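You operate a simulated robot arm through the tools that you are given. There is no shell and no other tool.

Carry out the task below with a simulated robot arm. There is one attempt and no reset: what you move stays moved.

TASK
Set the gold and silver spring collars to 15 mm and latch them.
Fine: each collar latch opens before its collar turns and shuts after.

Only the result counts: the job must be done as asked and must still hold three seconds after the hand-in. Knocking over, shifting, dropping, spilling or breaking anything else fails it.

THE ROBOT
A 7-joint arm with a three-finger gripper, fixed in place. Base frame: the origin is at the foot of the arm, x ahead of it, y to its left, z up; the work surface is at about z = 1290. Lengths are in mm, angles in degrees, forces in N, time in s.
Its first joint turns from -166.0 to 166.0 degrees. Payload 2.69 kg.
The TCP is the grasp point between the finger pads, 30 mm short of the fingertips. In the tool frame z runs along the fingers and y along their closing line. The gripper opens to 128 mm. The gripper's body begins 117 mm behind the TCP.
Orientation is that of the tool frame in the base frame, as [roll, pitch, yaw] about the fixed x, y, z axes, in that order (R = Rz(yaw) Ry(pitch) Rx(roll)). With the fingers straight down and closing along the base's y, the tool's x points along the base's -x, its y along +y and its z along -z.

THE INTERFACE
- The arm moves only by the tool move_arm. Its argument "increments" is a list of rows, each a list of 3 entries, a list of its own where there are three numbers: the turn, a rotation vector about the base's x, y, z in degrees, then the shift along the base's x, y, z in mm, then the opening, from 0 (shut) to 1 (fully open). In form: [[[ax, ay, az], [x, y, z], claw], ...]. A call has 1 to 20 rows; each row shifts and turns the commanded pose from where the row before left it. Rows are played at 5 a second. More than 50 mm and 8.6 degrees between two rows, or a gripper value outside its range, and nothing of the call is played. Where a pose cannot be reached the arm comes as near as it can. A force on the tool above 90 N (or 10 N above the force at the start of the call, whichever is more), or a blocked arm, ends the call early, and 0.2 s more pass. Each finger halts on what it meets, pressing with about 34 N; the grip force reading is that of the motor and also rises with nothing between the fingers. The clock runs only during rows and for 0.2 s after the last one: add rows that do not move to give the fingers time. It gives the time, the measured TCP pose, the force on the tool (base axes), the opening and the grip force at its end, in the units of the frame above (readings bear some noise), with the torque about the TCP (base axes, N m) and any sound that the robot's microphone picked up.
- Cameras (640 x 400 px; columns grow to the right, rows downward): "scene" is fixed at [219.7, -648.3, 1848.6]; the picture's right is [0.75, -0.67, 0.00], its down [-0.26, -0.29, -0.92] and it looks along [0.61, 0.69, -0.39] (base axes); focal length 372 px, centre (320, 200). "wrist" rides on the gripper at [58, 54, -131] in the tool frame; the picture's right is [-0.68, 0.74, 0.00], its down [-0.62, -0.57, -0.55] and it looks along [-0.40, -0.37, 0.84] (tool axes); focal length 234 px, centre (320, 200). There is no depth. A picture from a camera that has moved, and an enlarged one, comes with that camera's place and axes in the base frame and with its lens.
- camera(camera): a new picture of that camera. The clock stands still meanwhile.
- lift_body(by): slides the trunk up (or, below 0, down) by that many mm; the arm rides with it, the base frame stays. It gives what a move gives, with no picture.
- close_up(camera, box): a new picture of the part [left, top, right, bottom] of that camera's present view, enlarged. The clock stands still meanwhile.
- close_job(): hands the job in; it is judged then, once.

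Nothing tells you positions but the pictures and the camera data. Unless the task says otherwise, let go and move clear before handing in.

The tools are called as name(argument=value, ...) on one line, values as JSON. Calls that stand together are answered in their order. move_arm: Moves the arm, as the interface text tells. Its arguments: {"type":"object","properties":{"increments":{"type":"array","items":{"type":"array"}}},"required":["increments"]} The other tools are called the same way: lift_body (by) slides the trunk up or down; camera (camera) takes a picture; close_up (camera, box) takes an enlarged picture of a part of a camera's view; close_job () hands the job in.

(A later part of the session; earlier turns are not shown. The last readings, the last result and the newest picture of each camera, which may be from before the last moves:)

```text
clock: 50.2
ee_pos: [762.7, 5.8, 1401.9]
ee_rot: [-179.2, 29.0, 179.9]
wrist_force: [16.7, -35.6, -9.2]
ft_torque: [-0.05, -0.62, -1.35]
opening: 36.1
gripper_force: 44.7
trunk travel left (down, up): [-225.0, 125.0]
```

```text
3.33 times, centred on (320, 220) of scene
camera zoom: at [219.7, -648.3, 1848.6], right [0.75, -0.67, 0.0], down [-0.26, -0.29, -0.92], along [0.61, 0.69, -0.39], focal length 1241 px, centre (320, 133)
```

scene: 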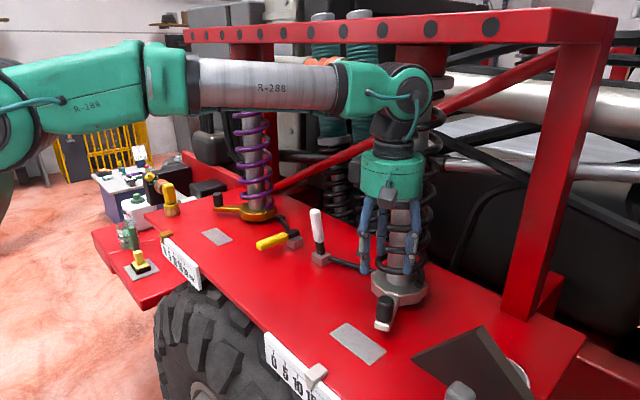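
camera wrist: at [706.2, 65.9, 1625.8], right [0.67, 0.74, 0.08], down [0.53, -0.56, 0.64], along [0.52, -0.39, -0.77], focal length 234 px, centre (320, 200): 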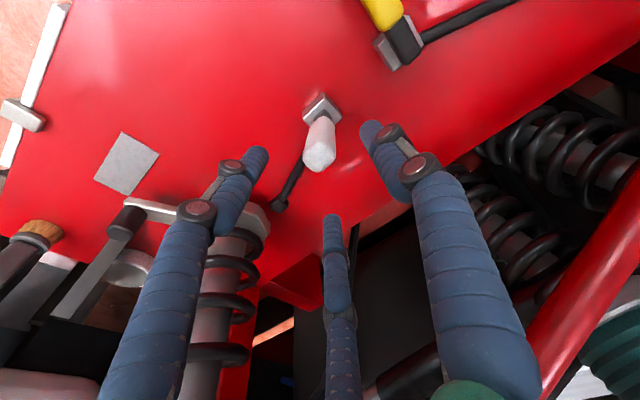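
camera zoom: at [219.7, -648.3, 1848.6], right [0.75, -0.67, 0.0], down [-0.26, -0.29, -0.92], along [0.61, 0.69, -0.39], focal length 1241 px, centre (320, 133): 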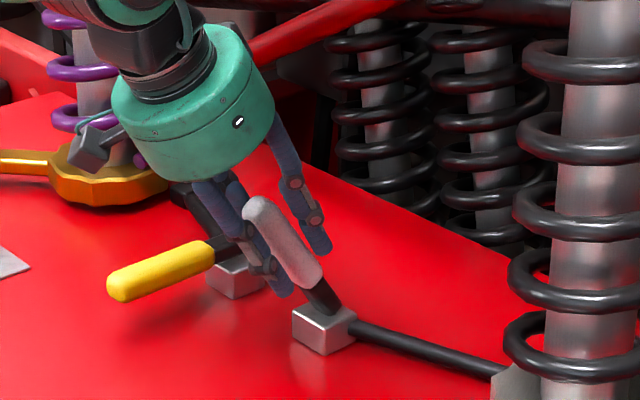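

move_arm(increments=[[[0, -7, 0], [-8.6, -2, -5.9], 0.05], [[0, -7, 0], [-7.9, -1, -7], 0.05], [[0, -7, 0], [-7, 0, -7.9], 0.05], [[0, -6, 0], [-5, 0, -7.5], 0.05], [[0, 0, 0], [0, 0, 0], 0.05]])

close_up(camera="scene", box=[200, 160, 360, 280])

```text
clock: 51.4
ee_pos: [734.5, 4.9, 1370.6]
ee_rot: [-178.9, 55.7, -180.0]
wrist_force: [21.2, -6.5, -13.0]
ft_torque: [0.63, 0.21, -0.29]
opening: 37.5
gripper_force: 45.2
trunk travel left (down, up): [-225.0, 125.0]
```

```text
3.33 times, centred on (280, 220) of scene
camera zoom: at [219.7, -648.3, 1848.6], right [0.75, -0.67, 0.0], down [-0.26, -0.29, -0.92], along [0.61, 0.69, -0.39], focal length 1241 px, centre (453, 133)
```

zoom: 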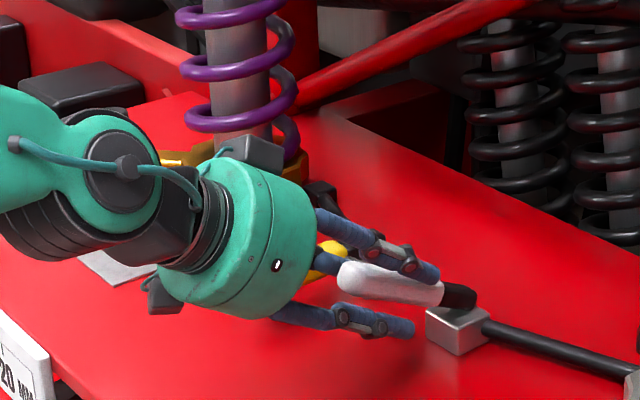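

move_arm(increments=[[[0, -7, 0], [-4.5, 0, -9.3], 0.05], [[0, -7, 0], [-3, 0, -9.9], 0.05], [[0, 0, 0], [0, 0, 0], 0.05]])

close_up(camera="scene", box=[200, 160, 360, 280])

```text
clock: 52.0
ee_pos: [747.3, 1.2, 1310.3]
ee_rot: [-179.6, 62.0, 179.0]
wrist_force: [-5.8, -19.4, 7.4]
ft_torque: [0.4, -0.64, -0.53]
opening: 44.1
gripper_force: 22.7
out of reach, approached as far as the arm can: row 2
trunk travel left (down, up): [-225.0, 125.0]
stopped in row 3: the force on the tool passed its limit at 176 N (the readings are from after the stop); the commanded pose is now the measured one
```

```text
3.33 times, centred on (280, 220) of scene
camera zoom: at [219.7, -648.3, 1848.6], right [0.75, -0.67, 0.0], down [-0.26, -0.29, -0.92], along [0.61, 0.69, -0.39], focal length 1241 px, centre (453, 133)
```

zoom: 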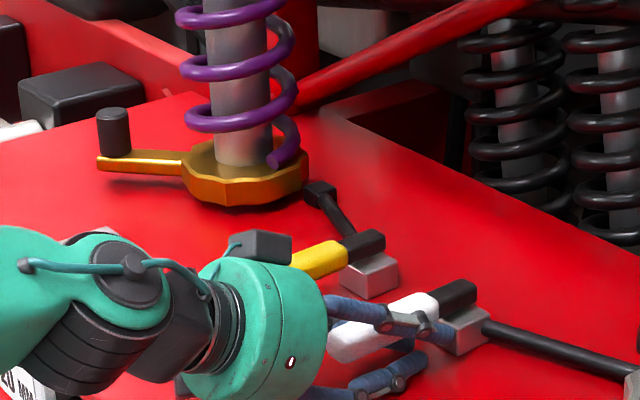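

The arm reached a joint limit and pressed the lever fully down; the lever looks horizontal again. I'll check the surroundings before releasing gently.

camera(camera="scene")

camera(camera="wrist")

close_up(camera="scene", box=[230, 230, 350, 310])

```text
taken
```

scene: 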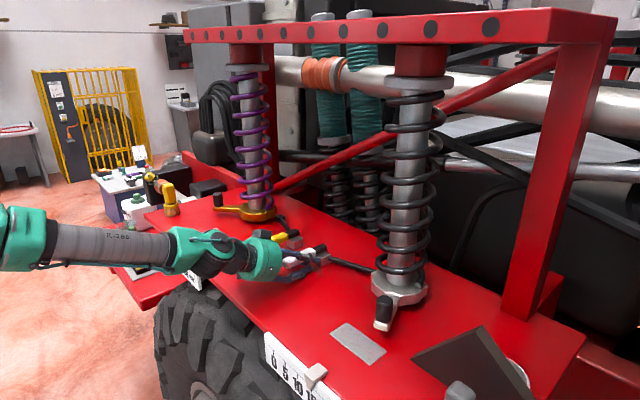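

```text
taken
camera wrist: at [604.1, 57.1, 1320.9], right [0.33, 0.73, 0.6], down [-0.21, -0.56, 0.8], along [0.92, -0.39, -0.03], focal length 234 px, centre (320, 200)
```

wrist: 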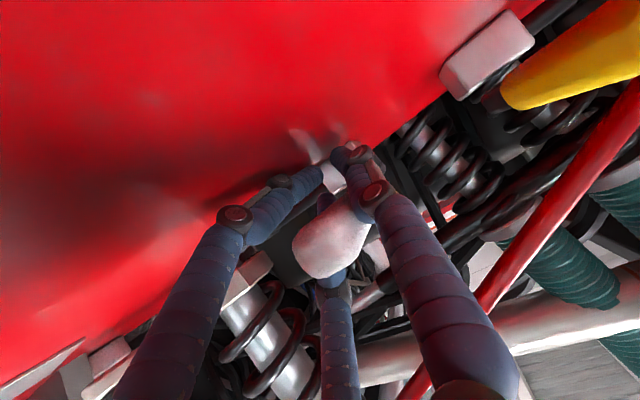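

```text
5.00 times, centred on (290, 270) of scene
camera zoom: at [219.7, -648.3, 1848.6], right [0.75, -0.67, 0.0], down [-0.26, -0.29, -0.92], along [0.61, 0.69, -0.39], focal length 1862 px, centre (470, -150)
```

zoom: 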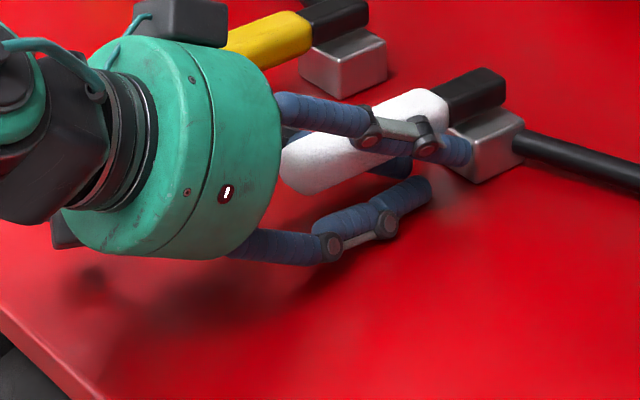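

move_arm(increments=[[[0, 0, 0], [-2, 0, 1], 0.38], [[0, 0, 0], [-3, 0, 1.6], 0.45], [[0, 0, 0], [-3, 0, 1.6], 0.45], [[0, 0, 0], [0, 0, 0], 0.45]])

close_up(camera="scene", box=[230, 230, 350, 310])

```text
clock: 53.0
ee_pos: [739.4, 5.5, 1312.6]
ee_rot: [-179.4, 61.9, 179.4]
wrist_force: [0.3, 1.6, 2.3]
ft_torque: [0.03, 0.1, -0.03]
opening: 62.5
gripper_force: 0.0
trunk travel left (down, up): [-225.0, 125.0]
```

```text
5.00 times, centred on (290, 270) of scene
camera zoom: at [219.7, -648.3, 1848.6], right [0.75, -0.67, 0.0], down [-0.26, -0.29, -0.92], along [0.61, 0.69, -0.39], focal length 1862 px, centre (470, -150)
```

zoom: 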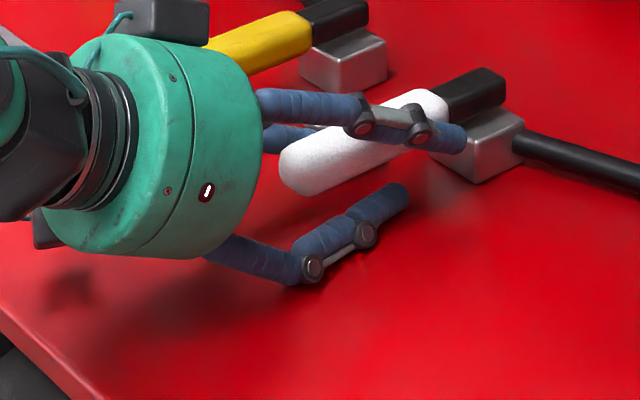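

move_arm(increments=[[[0, 0, 0], [-17, 0, 9], 0.5], [[0, 0, 0], [-26, 0, 14], 0.5], [[0, 0, 0], [-26, 0, 14], 0.5], [[0, 0, 0], [-26, 0, 20], 0.5], [[0, 8, 0], [0, 0, 30], 0.4], [[0, 8, 0], [0, 0, 35], 0.2], [[0, 8, 0], [0, 0, 30], 0], [[0, 8, 0], [0, 0, 0], 0], [[0, 8, 0], [0, 0, 0], 0], [[0, 8, 0], [0, 0, 0], 0], [[0, 8, 0], [0, 0, 0], 0], [[0, 6, 0], [0, 0, 0], 0], [[0, 0, 0], [0, 0, 0], 0]])

camera(camera="scene")

close_up(camera="scene", box=[250, 220, 346, 280])

camera(camera="wrist")

```text
clock: 55.8
ee_pos: [644.4, 5.0, 1465.0]
ee_rot: [-178.8, -0.2, 179.7]
wrist_force: [0.0, -1.0, 0.1]
ft_torque: [0.02, 0.03, 0.0]
opening: 2.2
gripper_force: 31.7
trunk travel left (down, up): [-225.0, 125.0]
```

```text
taken
```

scene: 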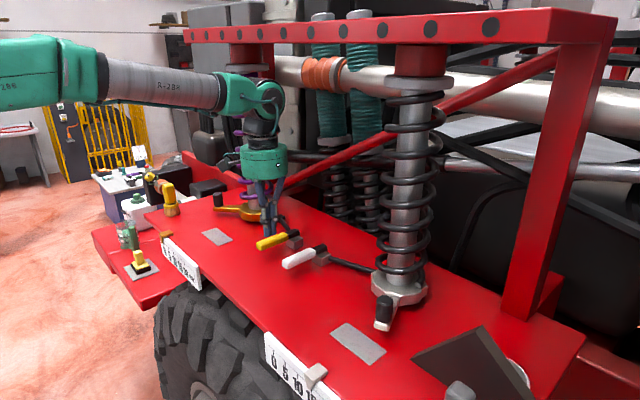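

```text
6.67 times, centred on (298, 250) of scene
camera zoom: at [219.7, -648.3, 1848.6], right [0.75, -0.67, 0.0], down [-0.26, -0.29, -0.92], along [0.61, 0.69, -0.39], focal length 2482 px, centre (467, -133)
```

zoom: 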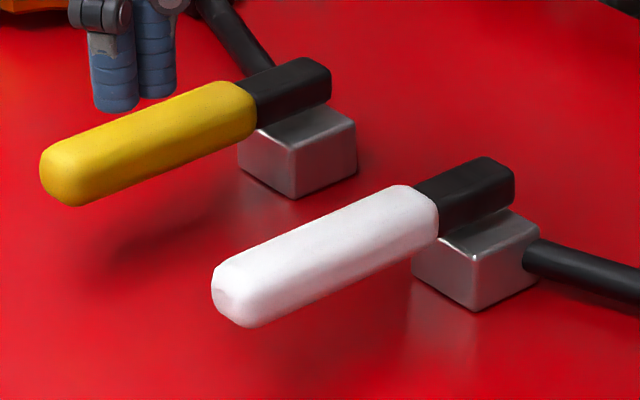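

```text
taken
camera wrist: at [585.9, 60.3, 1595.9], right [0.68, 0.73, -0.02], down [0.61, -0.56, 0.56], along [0.4, -0.39, -0.83], focal length 234 px, centre (320, 200)
```

wrist: 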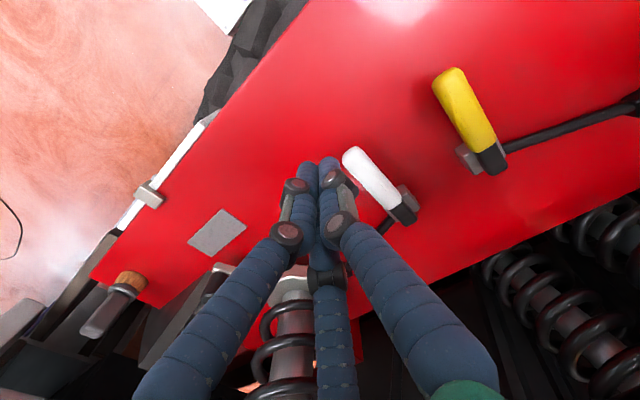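

The white lever is back exactly where it started, so it's shut. Next is the gold side. The yellow handle lies at y≈128 with the same geometry, so I'll repeat the proven clamp-and-lift.

move_arm(increments=[[[-1.2, 0, 0], [20, 30, 0], 0.2], [[0, 0, 0], [20, 30, 0], 0.4], [[0, 0, 0], [20, 30, 0], 0.6], [[0, 0, 0], [23, 25, -15], 0.6], [[0, 0, 0], [0, 0, -35], 0.6], [[0, 0, 0], [0, 0, 0], 0.6]])

close_up(camera="wrist", box=[220, 80, 440, 230])

camera(camera="wrist")

```text
clock: 57.2
ee_pos: [726.9, 120.4, 1415.8]
ee_rot: [-177.7, -0.1, 179.8]
wrist_force: [0.0, 0.3, 0.5]
ft_torque: [0.0, -0.04, 0.01]
opening: 77.0
gripper_force: 0.0
trunk travel left (down, up): [-225.0, 125.0]
```

```text
2.67 times, centred on (330, 155) of wrist
camera zoom: at [667.4, 178.5, 1545.6], right [0.68, 0.73, -0.03], down [0.61, -0.55, 0.57], along [0.4, -0.41, -0.82], focal length 624 px, centre (293, 320)
```

zoom: 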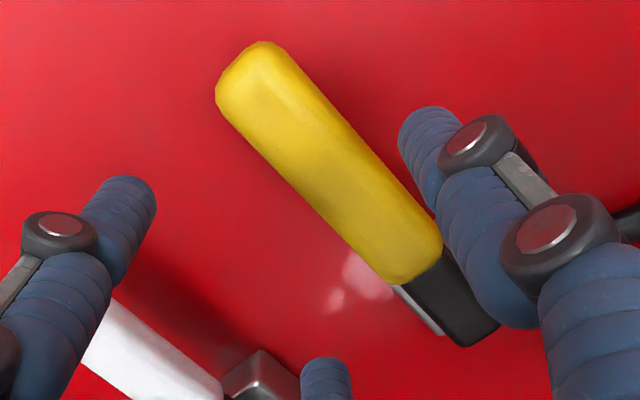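

```text
taken
camera wrist: at [667.4, 178.5, 1545.6], right [0.68, 0.73, -0.03], down [0.61, -0.55, 0.57], along [0.4, -0.41, -0.82], focal length 234 px, centre (320, 200)
```

wrist: 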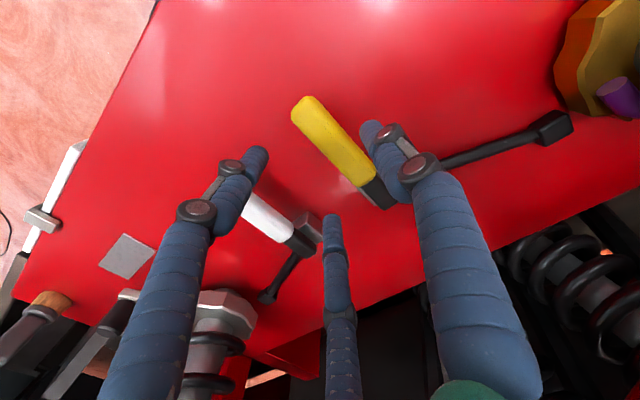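

move_arm(increments=[[[2.2, 0, 0], [0.5, 1.1, -30], 0.6], [[0, 0, 0], [0, 0, -30], 0.6], [[0, 0, 0], [0, 0, -14], 0.6], [[0, 0, 0], [0, 0, 0], 0.6], [[0, 0, 0], [0, 0, 0], 0.45], [[0, 0, 0], [0, 0, 0], 0.35], [[0, 0, 0], [0, 0, 0], 0.25], [[0, 0, 0], [0, 0, 0], 0.1], [[0, 0, 0], [0, 0, 0], 0.1]])

close_up(camera="scene", box=[220, 170, 348, 265])

```text
clock: 59.2
ee_pos: [729.2, 121.7, 1340.8]
ee_rot: [-179.9, -0.1, 179.8]
wrist_force: [0.1, 3.1, -1.4]
ft_torque: [0.36, -0.04, 0.46]
opening: 41.0
gripper_force: 45.3
trunk travel left (down, up): [-225.0, 125.0]
```

```text
4.21 times, centred on (284, 218) of scene
camera zoom: at [219.7, -648.3, 1848.6], right [0.75, -0.67, 0.0], down [-0.26, -0.29, -0.92], along [0.61, 0.69, -0.39], focal length 1568 px, centre (472, 126)
```

zoom: 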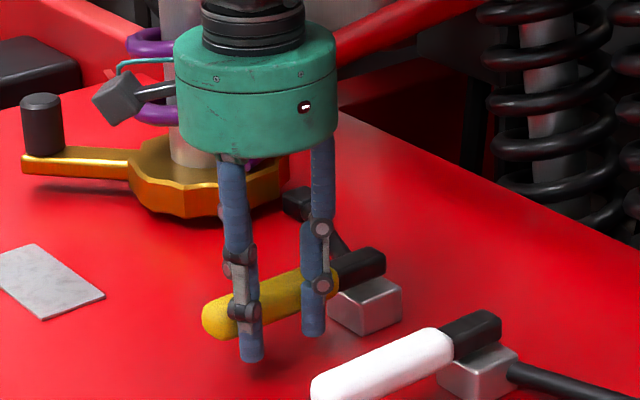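

The yellow handle is cleanly clamped. I'll lift along the arc to about 30°.

move_arm(increments=[[[0, 0, 0], [0, 0, 3], 0.1], [[0, 0, 0], [0, 0, 3], 0.1], [[0, 0, 0], [0, 0, 3], 0.1], [[0, 7, 0], [1.9, 0, 8.1], 0.1], [[0, 7, 0], [2.7, 0, 7.8], 0.1], [[0, 7, 0], [3.6, 0, 7.5], 0.1], [[0, 7, 0], [4.3, 0, 7.1], 0.1], [[0, 0, 0], [0, 0, 0], 0.1]])

close_up(camera="scene", box=[220, 170, 348, 265])

```text
clock: 61.0
ee_pos: [741.9, 122.4, 1380.3]
ee_rot: [-179.9, -28.2, 179.8]
wrist_force: [11.2, 1.4, 8.1]
ft_torque: [0.74, -1.1, 0.91]
opening: 41.6
gripper_force: 45.0
trunk travel left (down, up): [-225.0, 125.0]
```

```text
4.21 times, centred on (284, 218) of scene
camera zoom: at [219.7, -648.3, 1848.6], right [0.75, -0.67, 0.0], down [-0.26, -0.29, -0.92], along [0.61, 0.69, -0.39], focal length 1568 px, centre (472, 126)
```

zoom: 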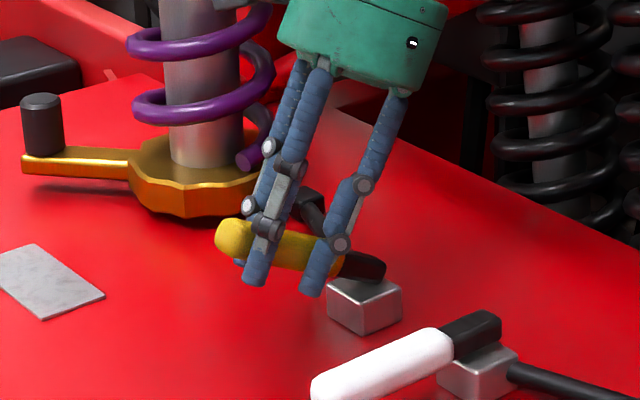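

move_arm(increments=[[[0, 0, 0], [0, 0, 0], 0.3], [[0, 0, 0], [0, 0, 0], 0.6], [[0, 0, 0], [0, 0, 0], 0.7], [[0, 0, 0], [19, 0, 35], 0.75], [[0, 0, 0], [19, 0, 35], 0.75], [[0, -7, 0], [-10, 0, 30], 0.75], [[0, -7, 0], [-30, 0, 10], 0.6], [[0, -7, 0], [-30, 0, 0], 0.6], [[0, -7, 0], [-30, 0, 0], 0.6], [[0, -8, 0], [-30, 6.6, 0], 0.6], [[0, -8, 0], [-10, 0, 0], 0.6], [[0, -8, 0], [0, 0, -15], 0.6], [[0, -8, 0], [0, 0, -15], 0.6], [[0, -8, 0], [0, 0, -15], 0.6], [[0, -8, 0], [0, 0, -15], 0.6], [[0, -8, 0], [0, 0, 0], 0.6], [[0, 0, 0], [0, 0, 0], 0.6]])

camera(camera="wrist")

close_up(camera="scene", box=[180, 150, 340, 265])

```text
clock: 64.6
ee_pos: [638.1, 129.4, 1430.9]
ee_rot: [179.7, 55.9, 179.5]
wrist_force: [-1.2, -0.8, 0.4]
ft_torque: [0.01, -0.02, -0.02]
opening: 77.1
gripper_force: 0.1
trunk travel left (down, up): [-225.0, 125.0]
```

```text
taken
camera wrist: at [495.5, 181.7, 1456.2], right [0.38, 0.73, 0.56], down [-0.11, -0.57, 0.82], along [0.92, -0.37, -0.14], focal length 234 px, centre (320, 200)
```

wrist: 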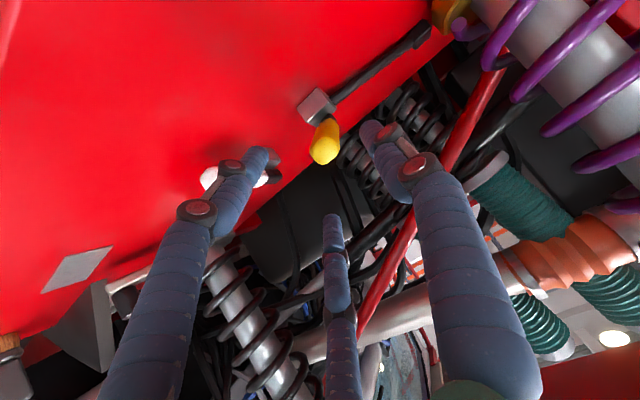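

```text
3.48 times, centred on (260, 208) of scene
camera zoom: at [219.7, -648.3, 1848.6], right [0.75, -0.67, 0.0], down [-0.26, -0.29, -0.92], along [0.61, 0.69, -0.39], focal length 1295 px, centre (529, 174)
```

zoom: 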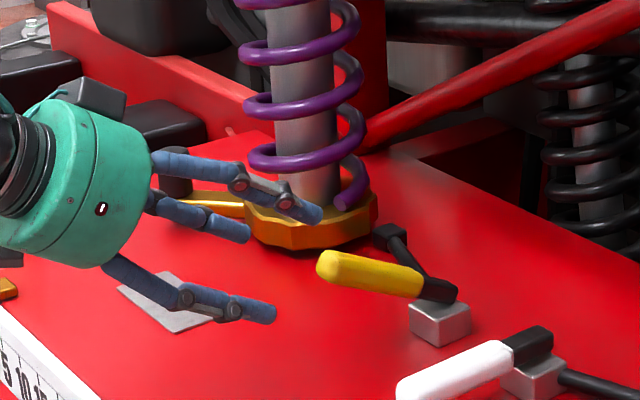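

move_arm(increments=[[[0, 0, 0], [31, 0, -19], 0.6], [[0, 0, 0], [30, 0, -19], 0.6], [[0, 0, 0], [30, 0, -19], 0.6], [[0, 0, 0], [0, 0, 0], 0.6], [[0, 0, 0], [0, 0, 0], 0.45], [[0, 0, 0], [0, 0, 0], 0.3], [[0, 0, 0], [0, 0, 0], 0.15], [[0, 0, 0], [0, 0, 0], 0.05], [[0, 0, 0], [0, 0, 0], 0.05], [[0, 7, 0], [5.3, 0, 8.8], 0.05], [[0, 7, 0], [6.7, 0, 8.4], 0.05], [[0, 7, 0], [7.7, 0, 7.5], 0.05], [[0, 0, 0], [0, 0, 0], 0.05]])

close_up(camera="scene", box=[180, 150, 340, 265])

```text
clock: 67.4
ee_pos: [749.1, 131.9, 1400.9]
ee_rot: [179.9, 34.9, 179.7]
wrist_force: [11.9, 11.4, 16.4]
ft_torque: [0.37, -1.67, 0.78]
opening: 38.0
gripper_force: 22.4
trunk travel left (down, up): [-225.0, 125.0]
```

```text
3.48 times, centred on (260, 208) of scene
camera zoom: at [219.7, -648.3, 1848.6], right [0.75, -0.67, 0.0], down [-0.26, -0.29, -0.92], along [0.61, 0.69, -0.39], focal length 1295 px, centre (529, 174)
```

zoom: 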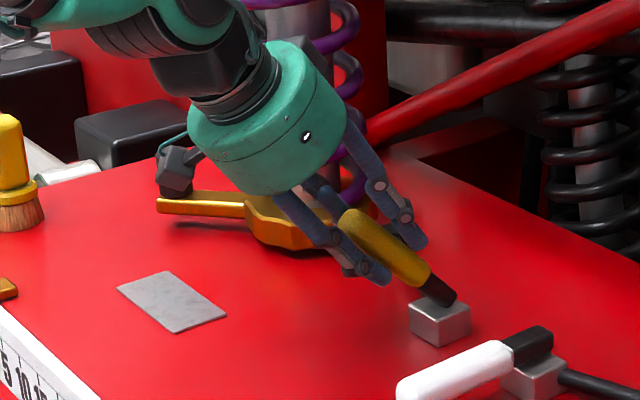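

move_arm(increments=[[[0, 6, 0], [8.5, 0, 6], 0.05], [[0, 7, 0], [9.2, 0, 5], 0.05], [[0, 7, 0], [9.9, 0, 4], 0.05], [[0, 6, 0], [10, 0, 2.5], 0.05], [[0, 6, 0], [10, 0, 1], 0.05], [[0, 6, 0], [10, 0, 0], 0.05], [[0, 0, 0], [0, 0, 0], 0.05]])

close_up(camera="scene", box=[180, 150, 340, 265])

```text
clock: 69.0
ee_pos: [799.6, 125.2, 1415.9]
ee_rot: [-179.9, -3.5, 179.6]
wrist_force: [-54.1, -21.4, 11.7]
ft_torque: [0.52, -0.25, -0.24]
opening: 39.4
gripper_force: 45.4
trunk travel left (down, up): [-225.0, 125.0]
```

```text
3.48 times, centred on (260, 208) of scene
camera zoom: at [219.7, -648.3, 1848.6], right [0.75, -0.67, 0.0], down [-0.26, -0.29, -0.92], along [0.61, 0.69, -0.39], focal length 1295 px, centre (529, 174)
```

zoom: 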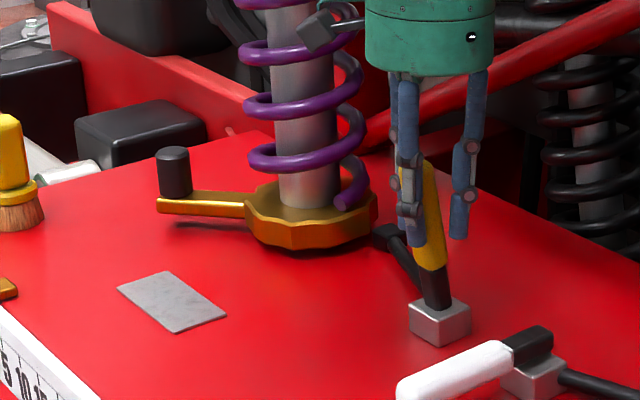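

The yellow lever has reached its stop. I'll release, retreat up and forward, and look at the gold crank and gauge.

move_arm(increments=[[[0, 0, 0], [-4, 0, 0], 0.2], [[0, 0, 0], [0, 0, 0], 0.6], [[0, 0, 0], [0, 0, 0], 0.8], [[0, 0, 0], [0, 0, 40], 0.8], [[0, 0, 0], [0, 0, 40], 0.8], [[0, 0, 0], [-20, 0, 30], 0.8], [[0, -3.5, 0], [-40, 10, 0], 0.8], [[0, 0, 0], [-20, 45, 0], 0.8], [[0, 0, 0], [0, 45, 0], 0.8], [[0, 0, 0], [0, 45, 0], 0.8], [[0, 0, 0], [0, 45, 0], 0.8], [[0, 0, 0], [0, 0, 0], 0.8]])

camera(camera="scene")

camera(camera="wrist")

close_up(camera="scene", box=[190, 170, 318, 250])

```text
clock: 71.6
ee_pos: [720.1, 312.7, 1527.1]
ee_rot: [179.9, 0.5, 179.5]
wrist_force: [-33.3, -45.6, -7.4]
ft_torque: [5.76, -3.81, -2.21]
opening: 102.5
gripper_force: 0.0
trunk travel left (down, up): [-225.0, 125.0]
```

```text
taken
```

scene: 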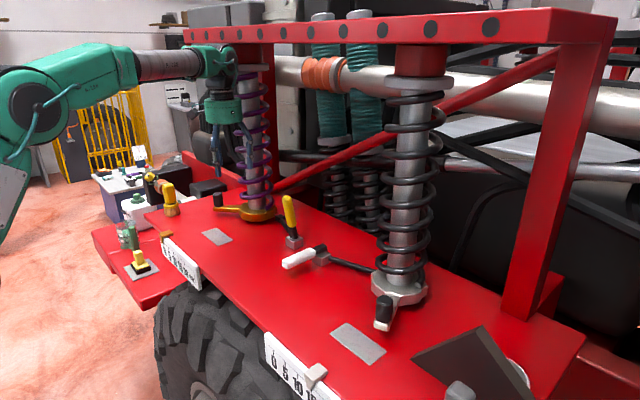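

```text
taken
camera wrist: at [660.3, 365.5, 1657.8], right [0.68, 0.73, 0.01], down [0.61, -0.57, 0.55], along [0.41, -0.37, -0.83], focal length 234 px, centre (320, 200)
```

wrist: 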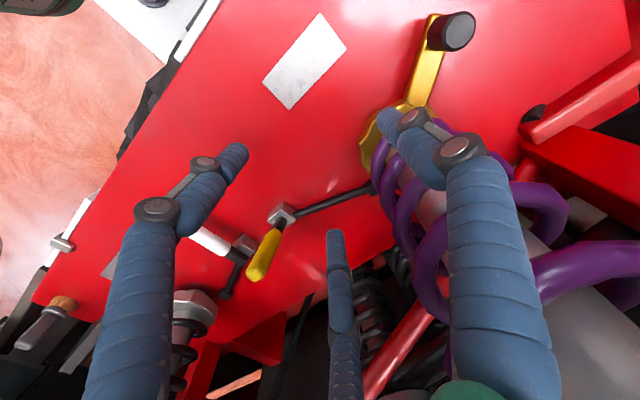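

```text
5.00 times, centred on (254, 210) of scene
camera zoom: at [219.7, -648.3, 1848.6], right [0.75, -0.67, 0.0], down [-0.26, -0.29, -0.92], along [0.61, 0.69, -0.39], focal length 1862 px, centre (650, 150)
```

zoom: 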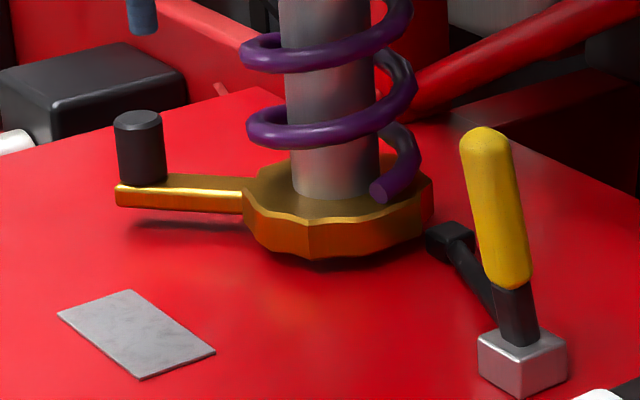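

The hand is touching the purple spring, so I'll back away toward −x right away.

move_arm(increments=[[[0, 0, 0], [-15, -12, 0], 0.8], [[0, 0, 0], [-40, 0, 0], 0.7], [[0, 0, 0], [-25, 0, 0], 0.6], [[0, 0, 0], [0, 0, 0], 0.6]])

camera(camera="scene")

camera(camera="wrist")

close_up(camera="scene", box=[200, 60, 300, 230])

```text
clock: 72.6
ee_pos: [641.8, 305.1, 1525.9]
ee_rot: [-179.9, 0.2, 179.7]
wrist_force: [-0.4, -1.1, -0.3]
ft_torque: [0.06, -0.01, 0.01]
opening: 76.8
gripper_force: 0.1
trunk travel left (down, up): [-225.0, 125.0]
```

```text
taken
```

scene: 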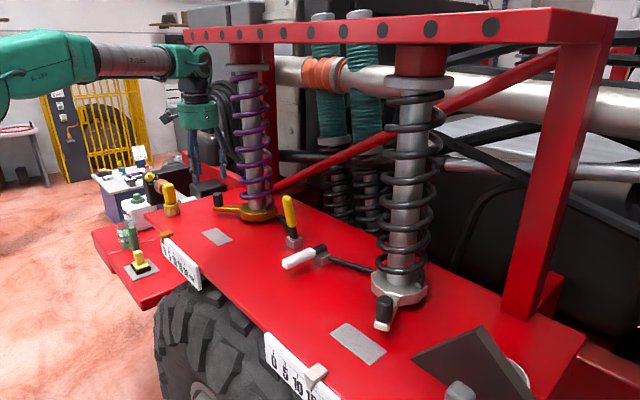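

```text
taken
camera wrist: at [582.5, 358.0, 1656.0], right [0.68, 0.73, 0.0], down [0.61, -0.57, 0.55], along [0.41, -0.37, -0.83], focal length 234 px, centre (320, 200)
```

wrist: 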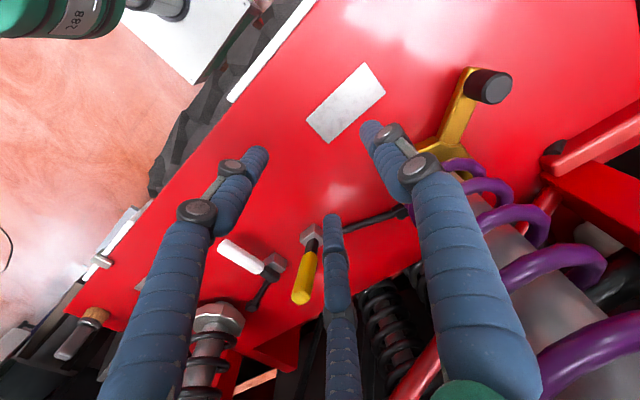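

```text
2.35 times, centred on (250, 145) of scene
camera zoom: at [219.7, -648.3, 1848.6], right [0.75, -0.67, 0.0], down [-0.26, -0.29, -0.92], along [0.61, 0.69, -0.39], focal length 876 px, centre (485, 329)
```

zoom: 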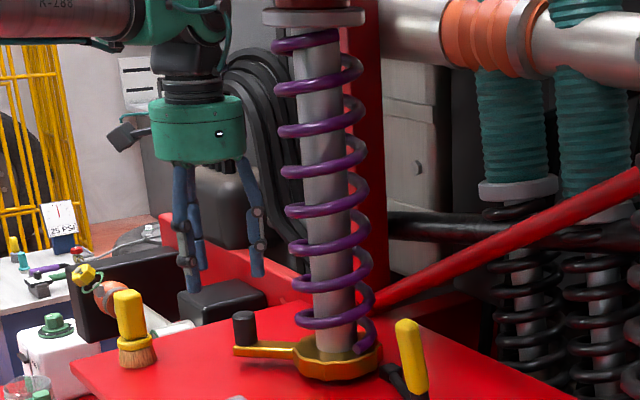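

Nothing was displaced. Now I'll locate the gold knob and its axis.

close_up(camera="wrist", box=[410, 50, 530, 170])

close_up(camera="scene", box=[205, 180, 285, 230])

close_up(camera="scene", box=[150, 225, 214, 295])

```text
3.33 times, centred on (470, 110) of wrist
camera zoom: at [582.5, 358.0, 1656.0], right [0.68, 0.73, 0.0], down [0.61, -0.57, 0.55], along [0.41, -0.37, -0.83], focal length 781 px, centre (-180, 500)
```

zoom: 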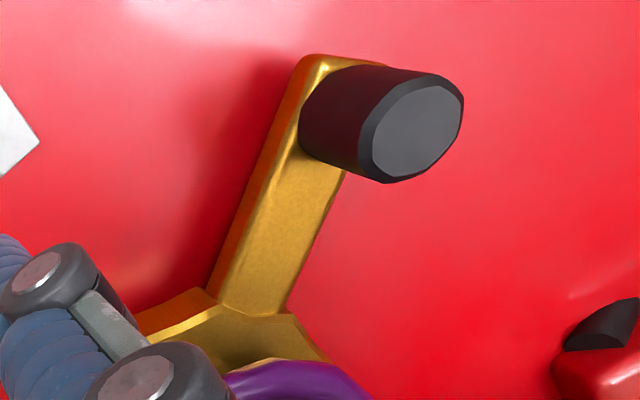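

```text
8.00 times, centred on (245, 205) of scene
camera zoom: at [219.7, -648.3, 1848.6], right [0.75, -0.67, 0.0], down [-0.26, -0.29, -0.92], along [0.61, 0.69, -0.39], focal length 2979 px, centre (920, 160)
```

zoom: 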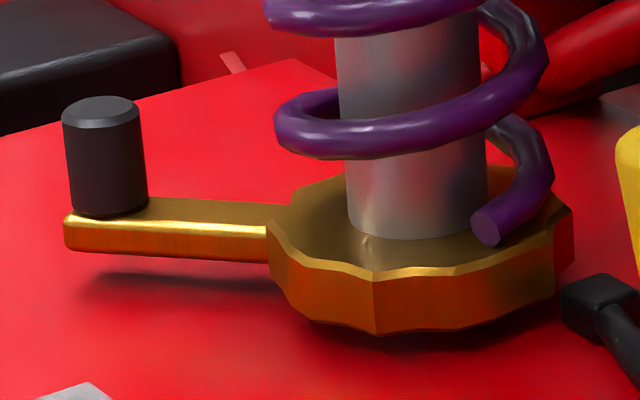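

```text
5.71 times, centred on (182, 260) of scene
camera zoom: at [219.7, -648.3, 1848.6], right [0.75, -0.67, 0.0], down [-0.26, -0.29, -0.92], along [0.61, 0.69, -0.39], focal length 2128 px, centre (1109, -143)
```

zoom: 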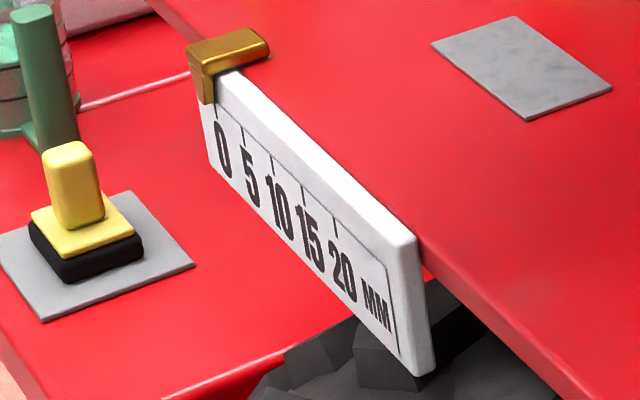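

move_arm(increments=[[[0, 0, 0], [8, 48, 0], 0.6], [[0, 0, 0], [10, 47, 0], 0.55], [[0, 0, 0], [15, 45, -10], 0.55], [[0, 0, 0], [35, 18, -20], 0.55], [[0, 0, 0], [36, 11, -30], 0.55], [[0, 0, 0], [0, 0, -15], 0.55], [[0, 0, 0], [0, 0, 0], 0.55]])

camera(camera="wrist")

close_up(camera="scene", box=[180, 120, 320, 230])

```text
clock: 74.2
ee_pos: [747.1, 476.5, 1451.4]
ee_rot: [-179.9, 0.5, 179.7]
wrist_force: [-0.5, -0.2, 0.3]
ft_torque: [0.02, -0.04, -0.01]
opening: 70.5
gripper_force: 0.0
trunk travel left (down, up): [-225.0, 125.0]
```

```text
taken
camera wrist: at [686.8, 528.3, 1582.2], right [0.68, 0.73, 0.0], down [0.61, -0.57, 0.55], along [0.41, -0.37, -0.83], focal length 234 px, centre (320, 200)
```

wrist: 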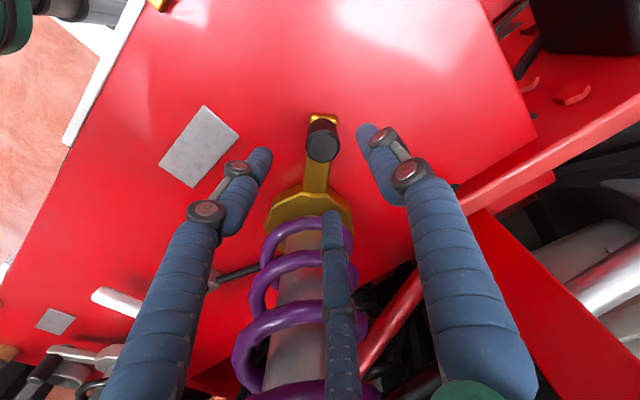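

```text
3.64 times, centred on (250, 175) of scene
camera zoom: at [219.7, -648.3, 1848.6], right [0.75, -0.67, 0.0], down [-0.26, -0.29, -0.92], along [0.61, 0.69, -0.39], focal length 1354 px, centre (574, 291)
```

zoom: 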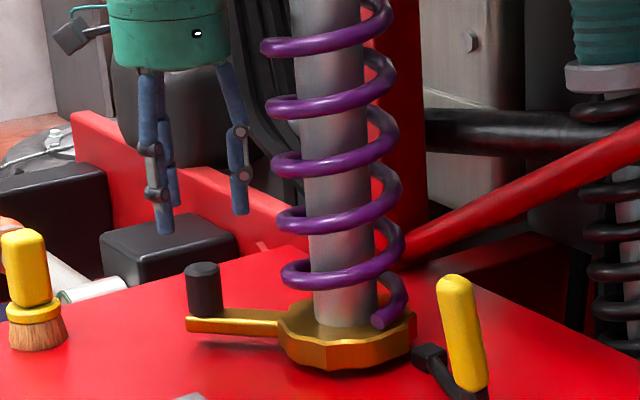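

move_arm(increments=[[[0, 0.4, 0], [1, 1, -35], 0.55], [[0, 0, 0], [0, 0, -35], 0.55], [[0, 0, 0], [0, 0, -17], 0.55], [[0, 0, 0], [0, 0, 0], 0.55], [[0, 0, 0], [0, 0, 0], 0.4], [[0, 0, 0], [0, 0, 0], 0.25], [[0, 0, 0], [0, 0, 0], 0.1], [[0, 0, 0], [0, 0, 0], 0.1]])

close_up(camera="scene", box=[180, 150, 308, 240])

close_up(camera="scene", box=[150, 225, 214, 295])

```text
clock: 76.0
ee_pos: [746.2, 477.1, 1364.9]
ee_rot: [-179.9, 0.0, 179.8]
wrist_force: [9.8, -5.1, -0.6]
ft_torque: [-0.16, -0.51, 0.09]
opening: 32.2
gripper_force: 44.8
trunk travel left (down, up): [-225.0, 125.0]
```

```text
4.44 times, centred on (244, 195) of scene
camera zoom: at [219.7, -648.3, 1848.6], right [0.75, -0.67, 0.0], down [-0.26, -0.29, -0.92], along [0.61, 0.69, -0.39], focal length 1655 px, centre (658, 222)
```

zoom: 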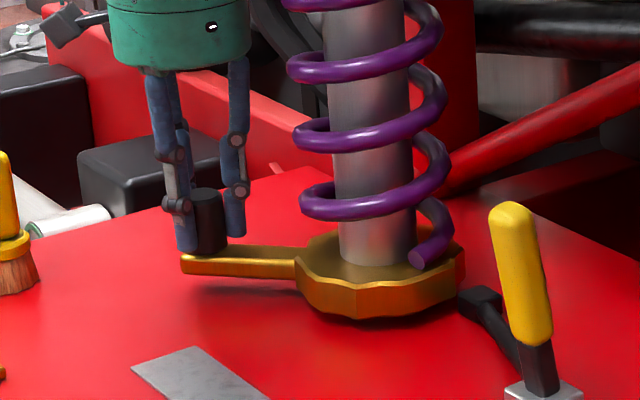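

```text
5.71 times, centred on (182, 260) of scene
camera zoom: at [219.7, -648.3, 1848.6], right [0.75, -0.67, 0.0], down [-0.26, -0.29, -0.92], along [0.61, 0.69, -0.39], focal length 2128 px, centre (1109, -143)
```

zoom: 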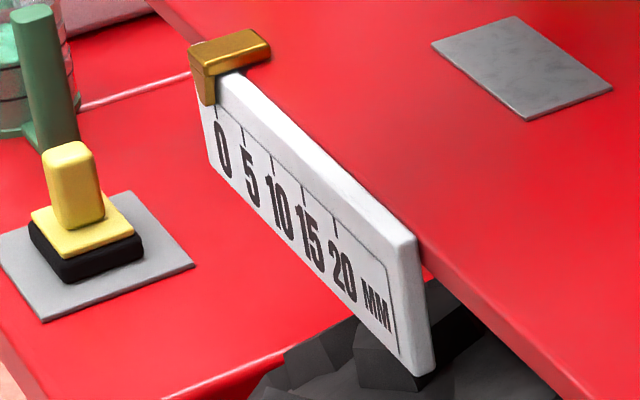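

Clamped. I'll make a small CCW test turn on the gold crank.

move_arm(increments=[[[0, 0, 2.5], [-4.6, -4, 0.4], 0.1], [[0, 0, 2.5], [-4.4, -4.2, 0.5], 0.1], [[0, 0, 0], [0, 0, 0], 0.1]])

close_up(camera="scene", box=[150, 225, 214, 295])

```text
clock: 76.8
ee_pos: [739.0, 466.7, 1366.3]
ee_rot: [-179.8, 0.0, -175.4]
wrist_force: [10.0, -10.7, 0.1]
ft_torque: [-0.36, -0.4, -0.12]
opening: 31.9
gripper_force: 44.9
trunk travel left (down, up): [-225.0, 125.0]
```

```text
5.71 times, centred on (182, 260) of scene
camera zoom: at [219.7, -648.3, 1848.6], right [0.75, -0.67, 0.0], down [-0.26, -0.29, -0.92], along [0.61, 0.69, -0.39], focal length 2128 px, centre (1109, -143)
```

zoom: 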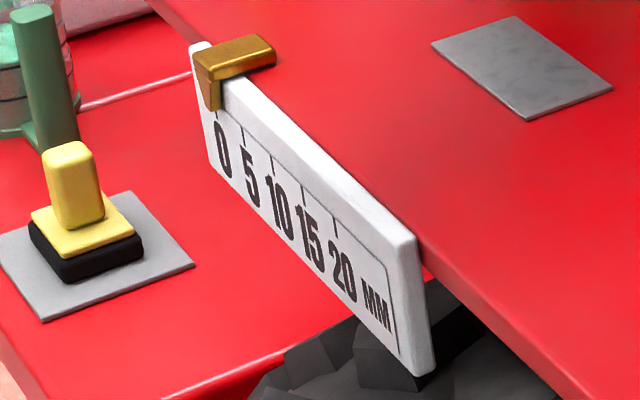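

move_arm(increments=[[[0, 0, 5], [-7, -9.6, 1.2], 0.1], [[0, 0, 5], [-7.3, -9.6, 1], 0.1], [[0, 0, 5], [-6.4, -10.3, 1], 0.1], [[0, 0, 5], [-5.5, -10.8, 1], 0.1], [[0, 0, 0], [0, 0, 0], 0.1]])

close_up(camera="scene", box=[150, 225, 214, 295])

camera(camera="scene")

```text
clock: 78.0
ee_pos: [711.2, 427.1, 1369.6]
ee_rot: [-179.9, -0.1, -155.2]
wrist_force: [-2.0, 3.1, -1.2]
ft_torque: [0.47, 0.18, 0.13]
opening: 32.1
gripper_force: 45.4
trunk travel left (down, up): [-225.0, 125.0]
```

```text
5.71 times, centred on (182, 260) of scene
camera zoom: at [219.7, -648.3, 1848.6], right [0.75, -0.67, 0.0], down [-0.26, -0.29, -0.92], along [0.61, 0.69, -0.39], focal length 2128 px, centre (1109, -143)
```

zoom: 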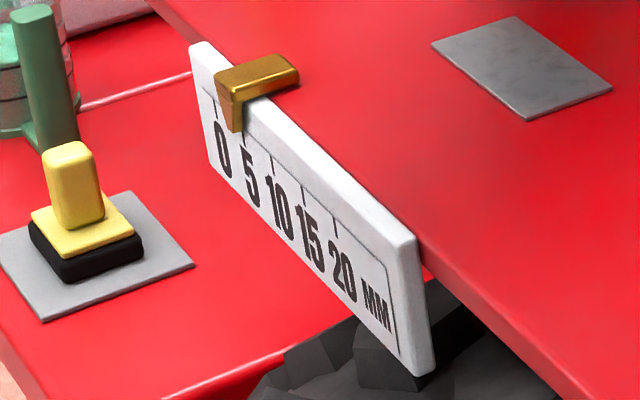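

```text
taken
```

scene: 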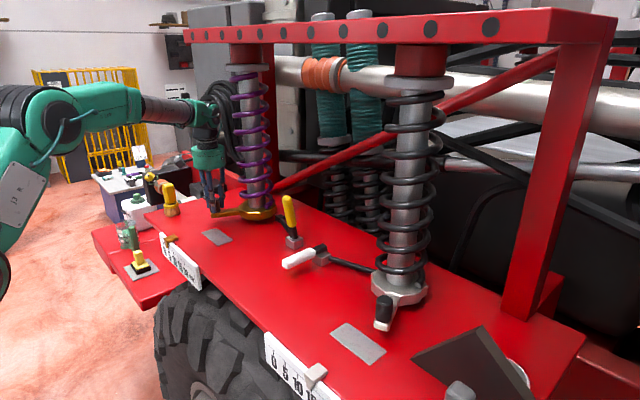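

Forces are low, so the axis model is right. I'll continue.

move_arm(increments=[[[0, 0, 5], [-4.5, -11.2, 1], 0.1], [[0, 0, 5], [-3.6, -11.6, 1], 0.1], [[0, 0, 5], [-2.5, -11.8, 1], 0.1], [[0, 0, 5], [-1.5, -12, 1], 0.1], [[0, 0, 5], [-0.4, -12.1, 1], 0.1], [[0, 0, 0], [0, 0, 0], 0.1]])

close_up(camera="scene", box=[150, 225, 214, 295])

camera(camera="scene")

```text
clock: 79.4
ee_pos: [700.9, 368.5, 1375.8]
ee_rot: [-180.0, -0.1, -130.3]
wrist_force: [-6.2, -0.4, 1.3]
ft_torque: [-0.08, 0.37, -0.21]
opening: 31.9
gripper_force: 45.0
trunk travel left (down, up): [-225.0, 125.0]
```

```text
5.71 times, centred on (182, 260) of scene
camera zoom: at [219.7, -648.3, 1848.6], right [0.75, -0.67, 0.0], down [-0.26, -0.29, -0.92], along [0.61, 0.69, -0.39], focal length 2128 px, centre (1109, -143)
```

zoom: 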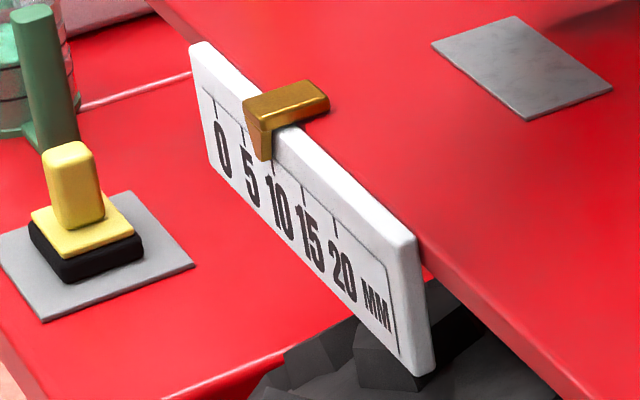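

```text
taken
```

scene: 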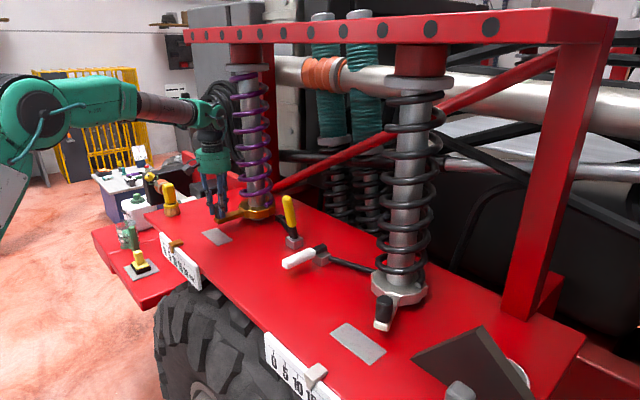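

move_arm(increments=[[[0, 0, 5], [0.4, -12.1, 1], 0.1], [[0, 0, 5], [1.5, -12, 1], 0.1], [[0, 0, 5], [2.6, -11.8, 1], 0.1], [[0, 0, 5], [3.7, -11.5, 1], 0.1], [[0, 0, 4], [3.6, -9, 0.8], 0.1], [[0, 0, 0], [0, 0, 0], 0.1]])

close_up(camera="scene", box=[150, 225, 214, 295])

camera(camera="wrist")

```text
clock: 80.8
ee_pos: [712.9, 312.2, 1379.0]
ee_rot: [-179.9, 0.0, -106.4]
wrist_force: [4.7, 0.1, 1.3]
ft_torque: [-0.1, -0.18, -0.05]
opening: 32.1
gripper_force: 44.5
trunk travel left (down, up): [-225.0, 125.0]
```

```text
5.71 times, centred on (182, 260) of scene
camera zoom: at [219.7, -648.3, 1848.6], right [0.75, -0.67, 0.0], down [-0.26, -0.29, -0.92], along [0.61, 0.69, -0.39], focal length 2128 px, centre (1109, -143)
```

zoom: 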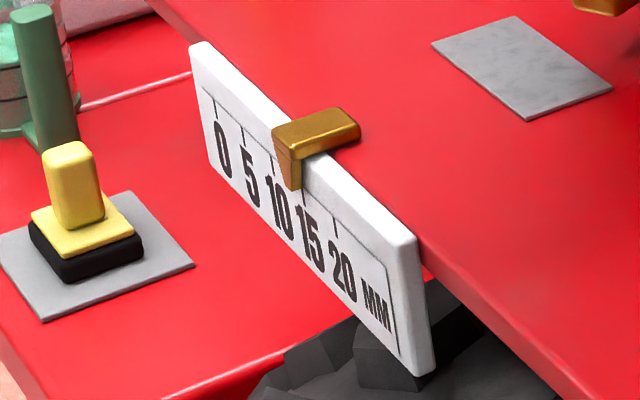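

```text
taken
camera wrist: at [643.1, 269.2, 1510.8], right [-0.52, 0.86, 0.0], down [0.71, 0.43, 0.55], along [0.47, 0.28, -0.84], focal length 234 px, centre (320, 200)
```

wrist: 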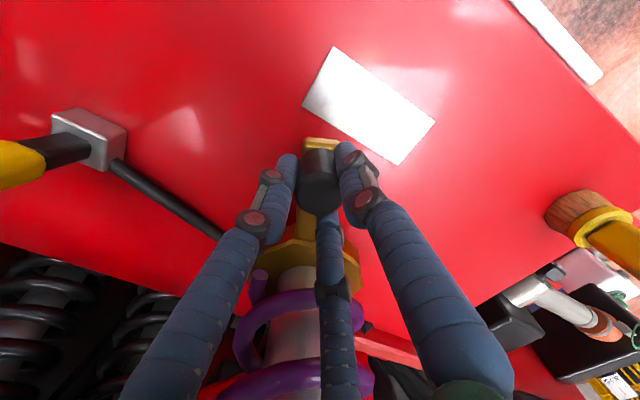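

move_arm(increments=[[[0, 0, 2.5], [2.6, -5.3, 0.5], 0.1], [[0, 0, 2.4], [2.8, -5.2, 0.5], 0.1], [[0, 0, 0], [0, 0, 0], 0.1], [[0, 0, 0], [0, 0, 0], 0.1]])

close_up(camera="scene", box=[166, 230, 206, 280])

```text
clock: 81.8
ee_pos: [716.9, 302.7, 1381.1]
ee_rot: [-179.9, 0.0, -101.3]
wrist_force: [-1.7, 3.3, -1.5]
ft_torque: [0.14, 0.22, 0.25]
opening: 32.2
gripper_force: 45.1
trunk travel left (down, up): [-225.0, 125.0]
```

```text
8.00 times, centred on (186, 255) of scene
camera zoom: at [219.7, -648.3, 1848.6], right [0.75, -0.67, 0.0], down [-0.26, -0.29, -0.92], along [0.61, 0.69, -0.39], focal length 2979 px, centre (1392, -240)
```

zoom: 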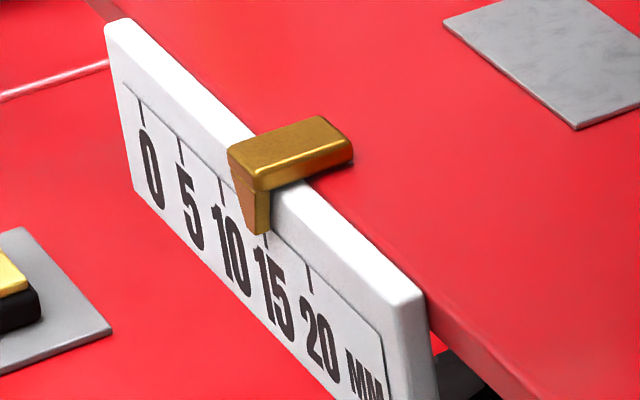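

The scene view reads close to 15 allowing for parallax. I'll release, lift off, then check it straight on with the wrist camera.

move_arm(increments=[[[0, 0, 0], [0, 0, 0], 0.28], [[0, 0, 0], [0, 0, 0], 0.4], [[0, 0, 0], [0, 0, 0], 0.55], [[0, 0, 0], [0, 0, 0], 0.55], [[0, 0, 0], [0, 0, 40], 0.55], [[0, 0, 0], [0, 0, 45], 0.55], [[0, 0, 0], [-20, 0, 40], 0.55], [[0, 0, 0], [-45, 8, 0], 0.4], [[0, 0, 0], [-45, 10, 0], 0.2], [[0, 0, 0], [-40, 12, -20], 0], [[0, 0, 0], [-35, 12, -30], 0], [[0, 0, 0], [-35, 12, -30], 0], [[0, 0, 0], [-30, 8, -30], 0], [[0, 0, 0], [-27, 0, -20], 0], [[0, 0, 0], [0, 0, 0], 0]])

camera(camera="wrist")

close_up(camera="scene", box=[166, 230, 206, 280])

```text
clock: 85.0
ee_pos: [440.1, 363.7, 1376.8]
ee_rot: [-179.8, 0.0, -101.5]
wrist_force: [0.3, 0.7, -0.3]
ft_torque: [0.02, -0.03, -0.01]
opening: 2.0
gripper_force: 31.1
trunk travel left (down, up): [-225.0, 125.0]
```

```text
taken
camera wrist: at [374.2, 315.3, 1507.3], right [-0.59, 0.81, 0.0], down [0.68, 0.49, 0.55], along [0.45, 0.32, -0.84], focal length 234 px, centre (320, 200)
```

wrist: 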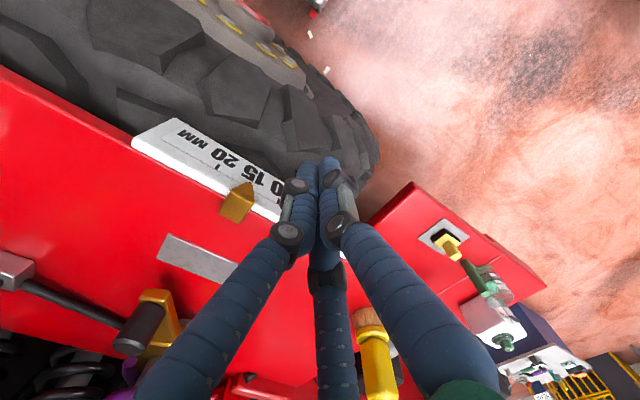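

```text
8.00 times, centred on (186, 255) of scene
camera zoom: at [219.7, -648.3, 1848.6], right [0.75, -0.67, 0.0], down [-0.26, -0.29, -0.92], along [0.61, 0.69, -0.39], focal length 2979 px, centre (1392, -240)
```

zoom: 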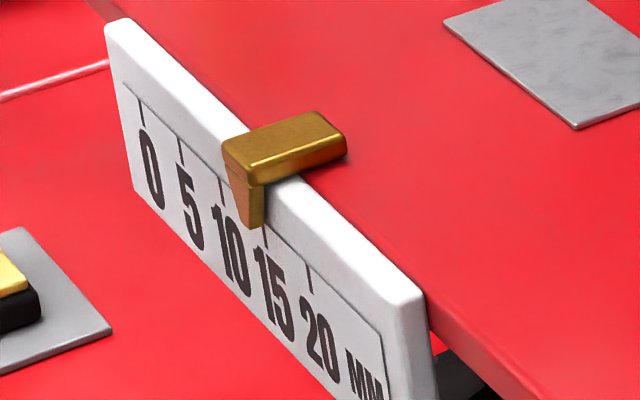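

close_up(camera="wrist", box=[208, 130, 320, 200])

close_up(camera="wrist", box=[238, 172, 270, 192])

```text
5.71 times, centred on (264, 165) of wrist
camera zoom: at [374.2, 315.3, 1507.3], right [-0.59, 0.81, 0.0], down [0.68, 0.49, 0.55], along [0.45, 0.32, -0.84], focal length 1338 px, centre (640, 400)
```

zoom: 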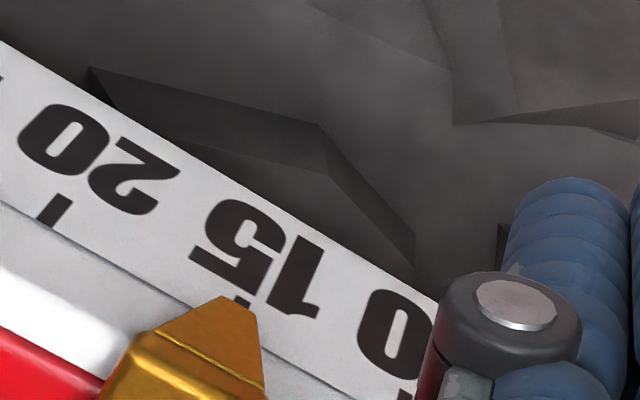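

```text
16.00 times, centred on (254, 182) of wrist
camera zoom: at [374.2, 315.3, 1507.3], right [-0.59, 0.81, 0.0], down [0.68, 0.49, 0.55], along [0.45, 0.32, -0.84], focal length 3747 px, centre (1376, 488)
```

zoom: 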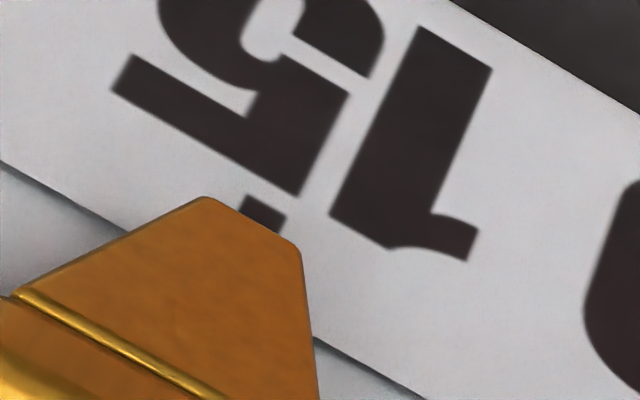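

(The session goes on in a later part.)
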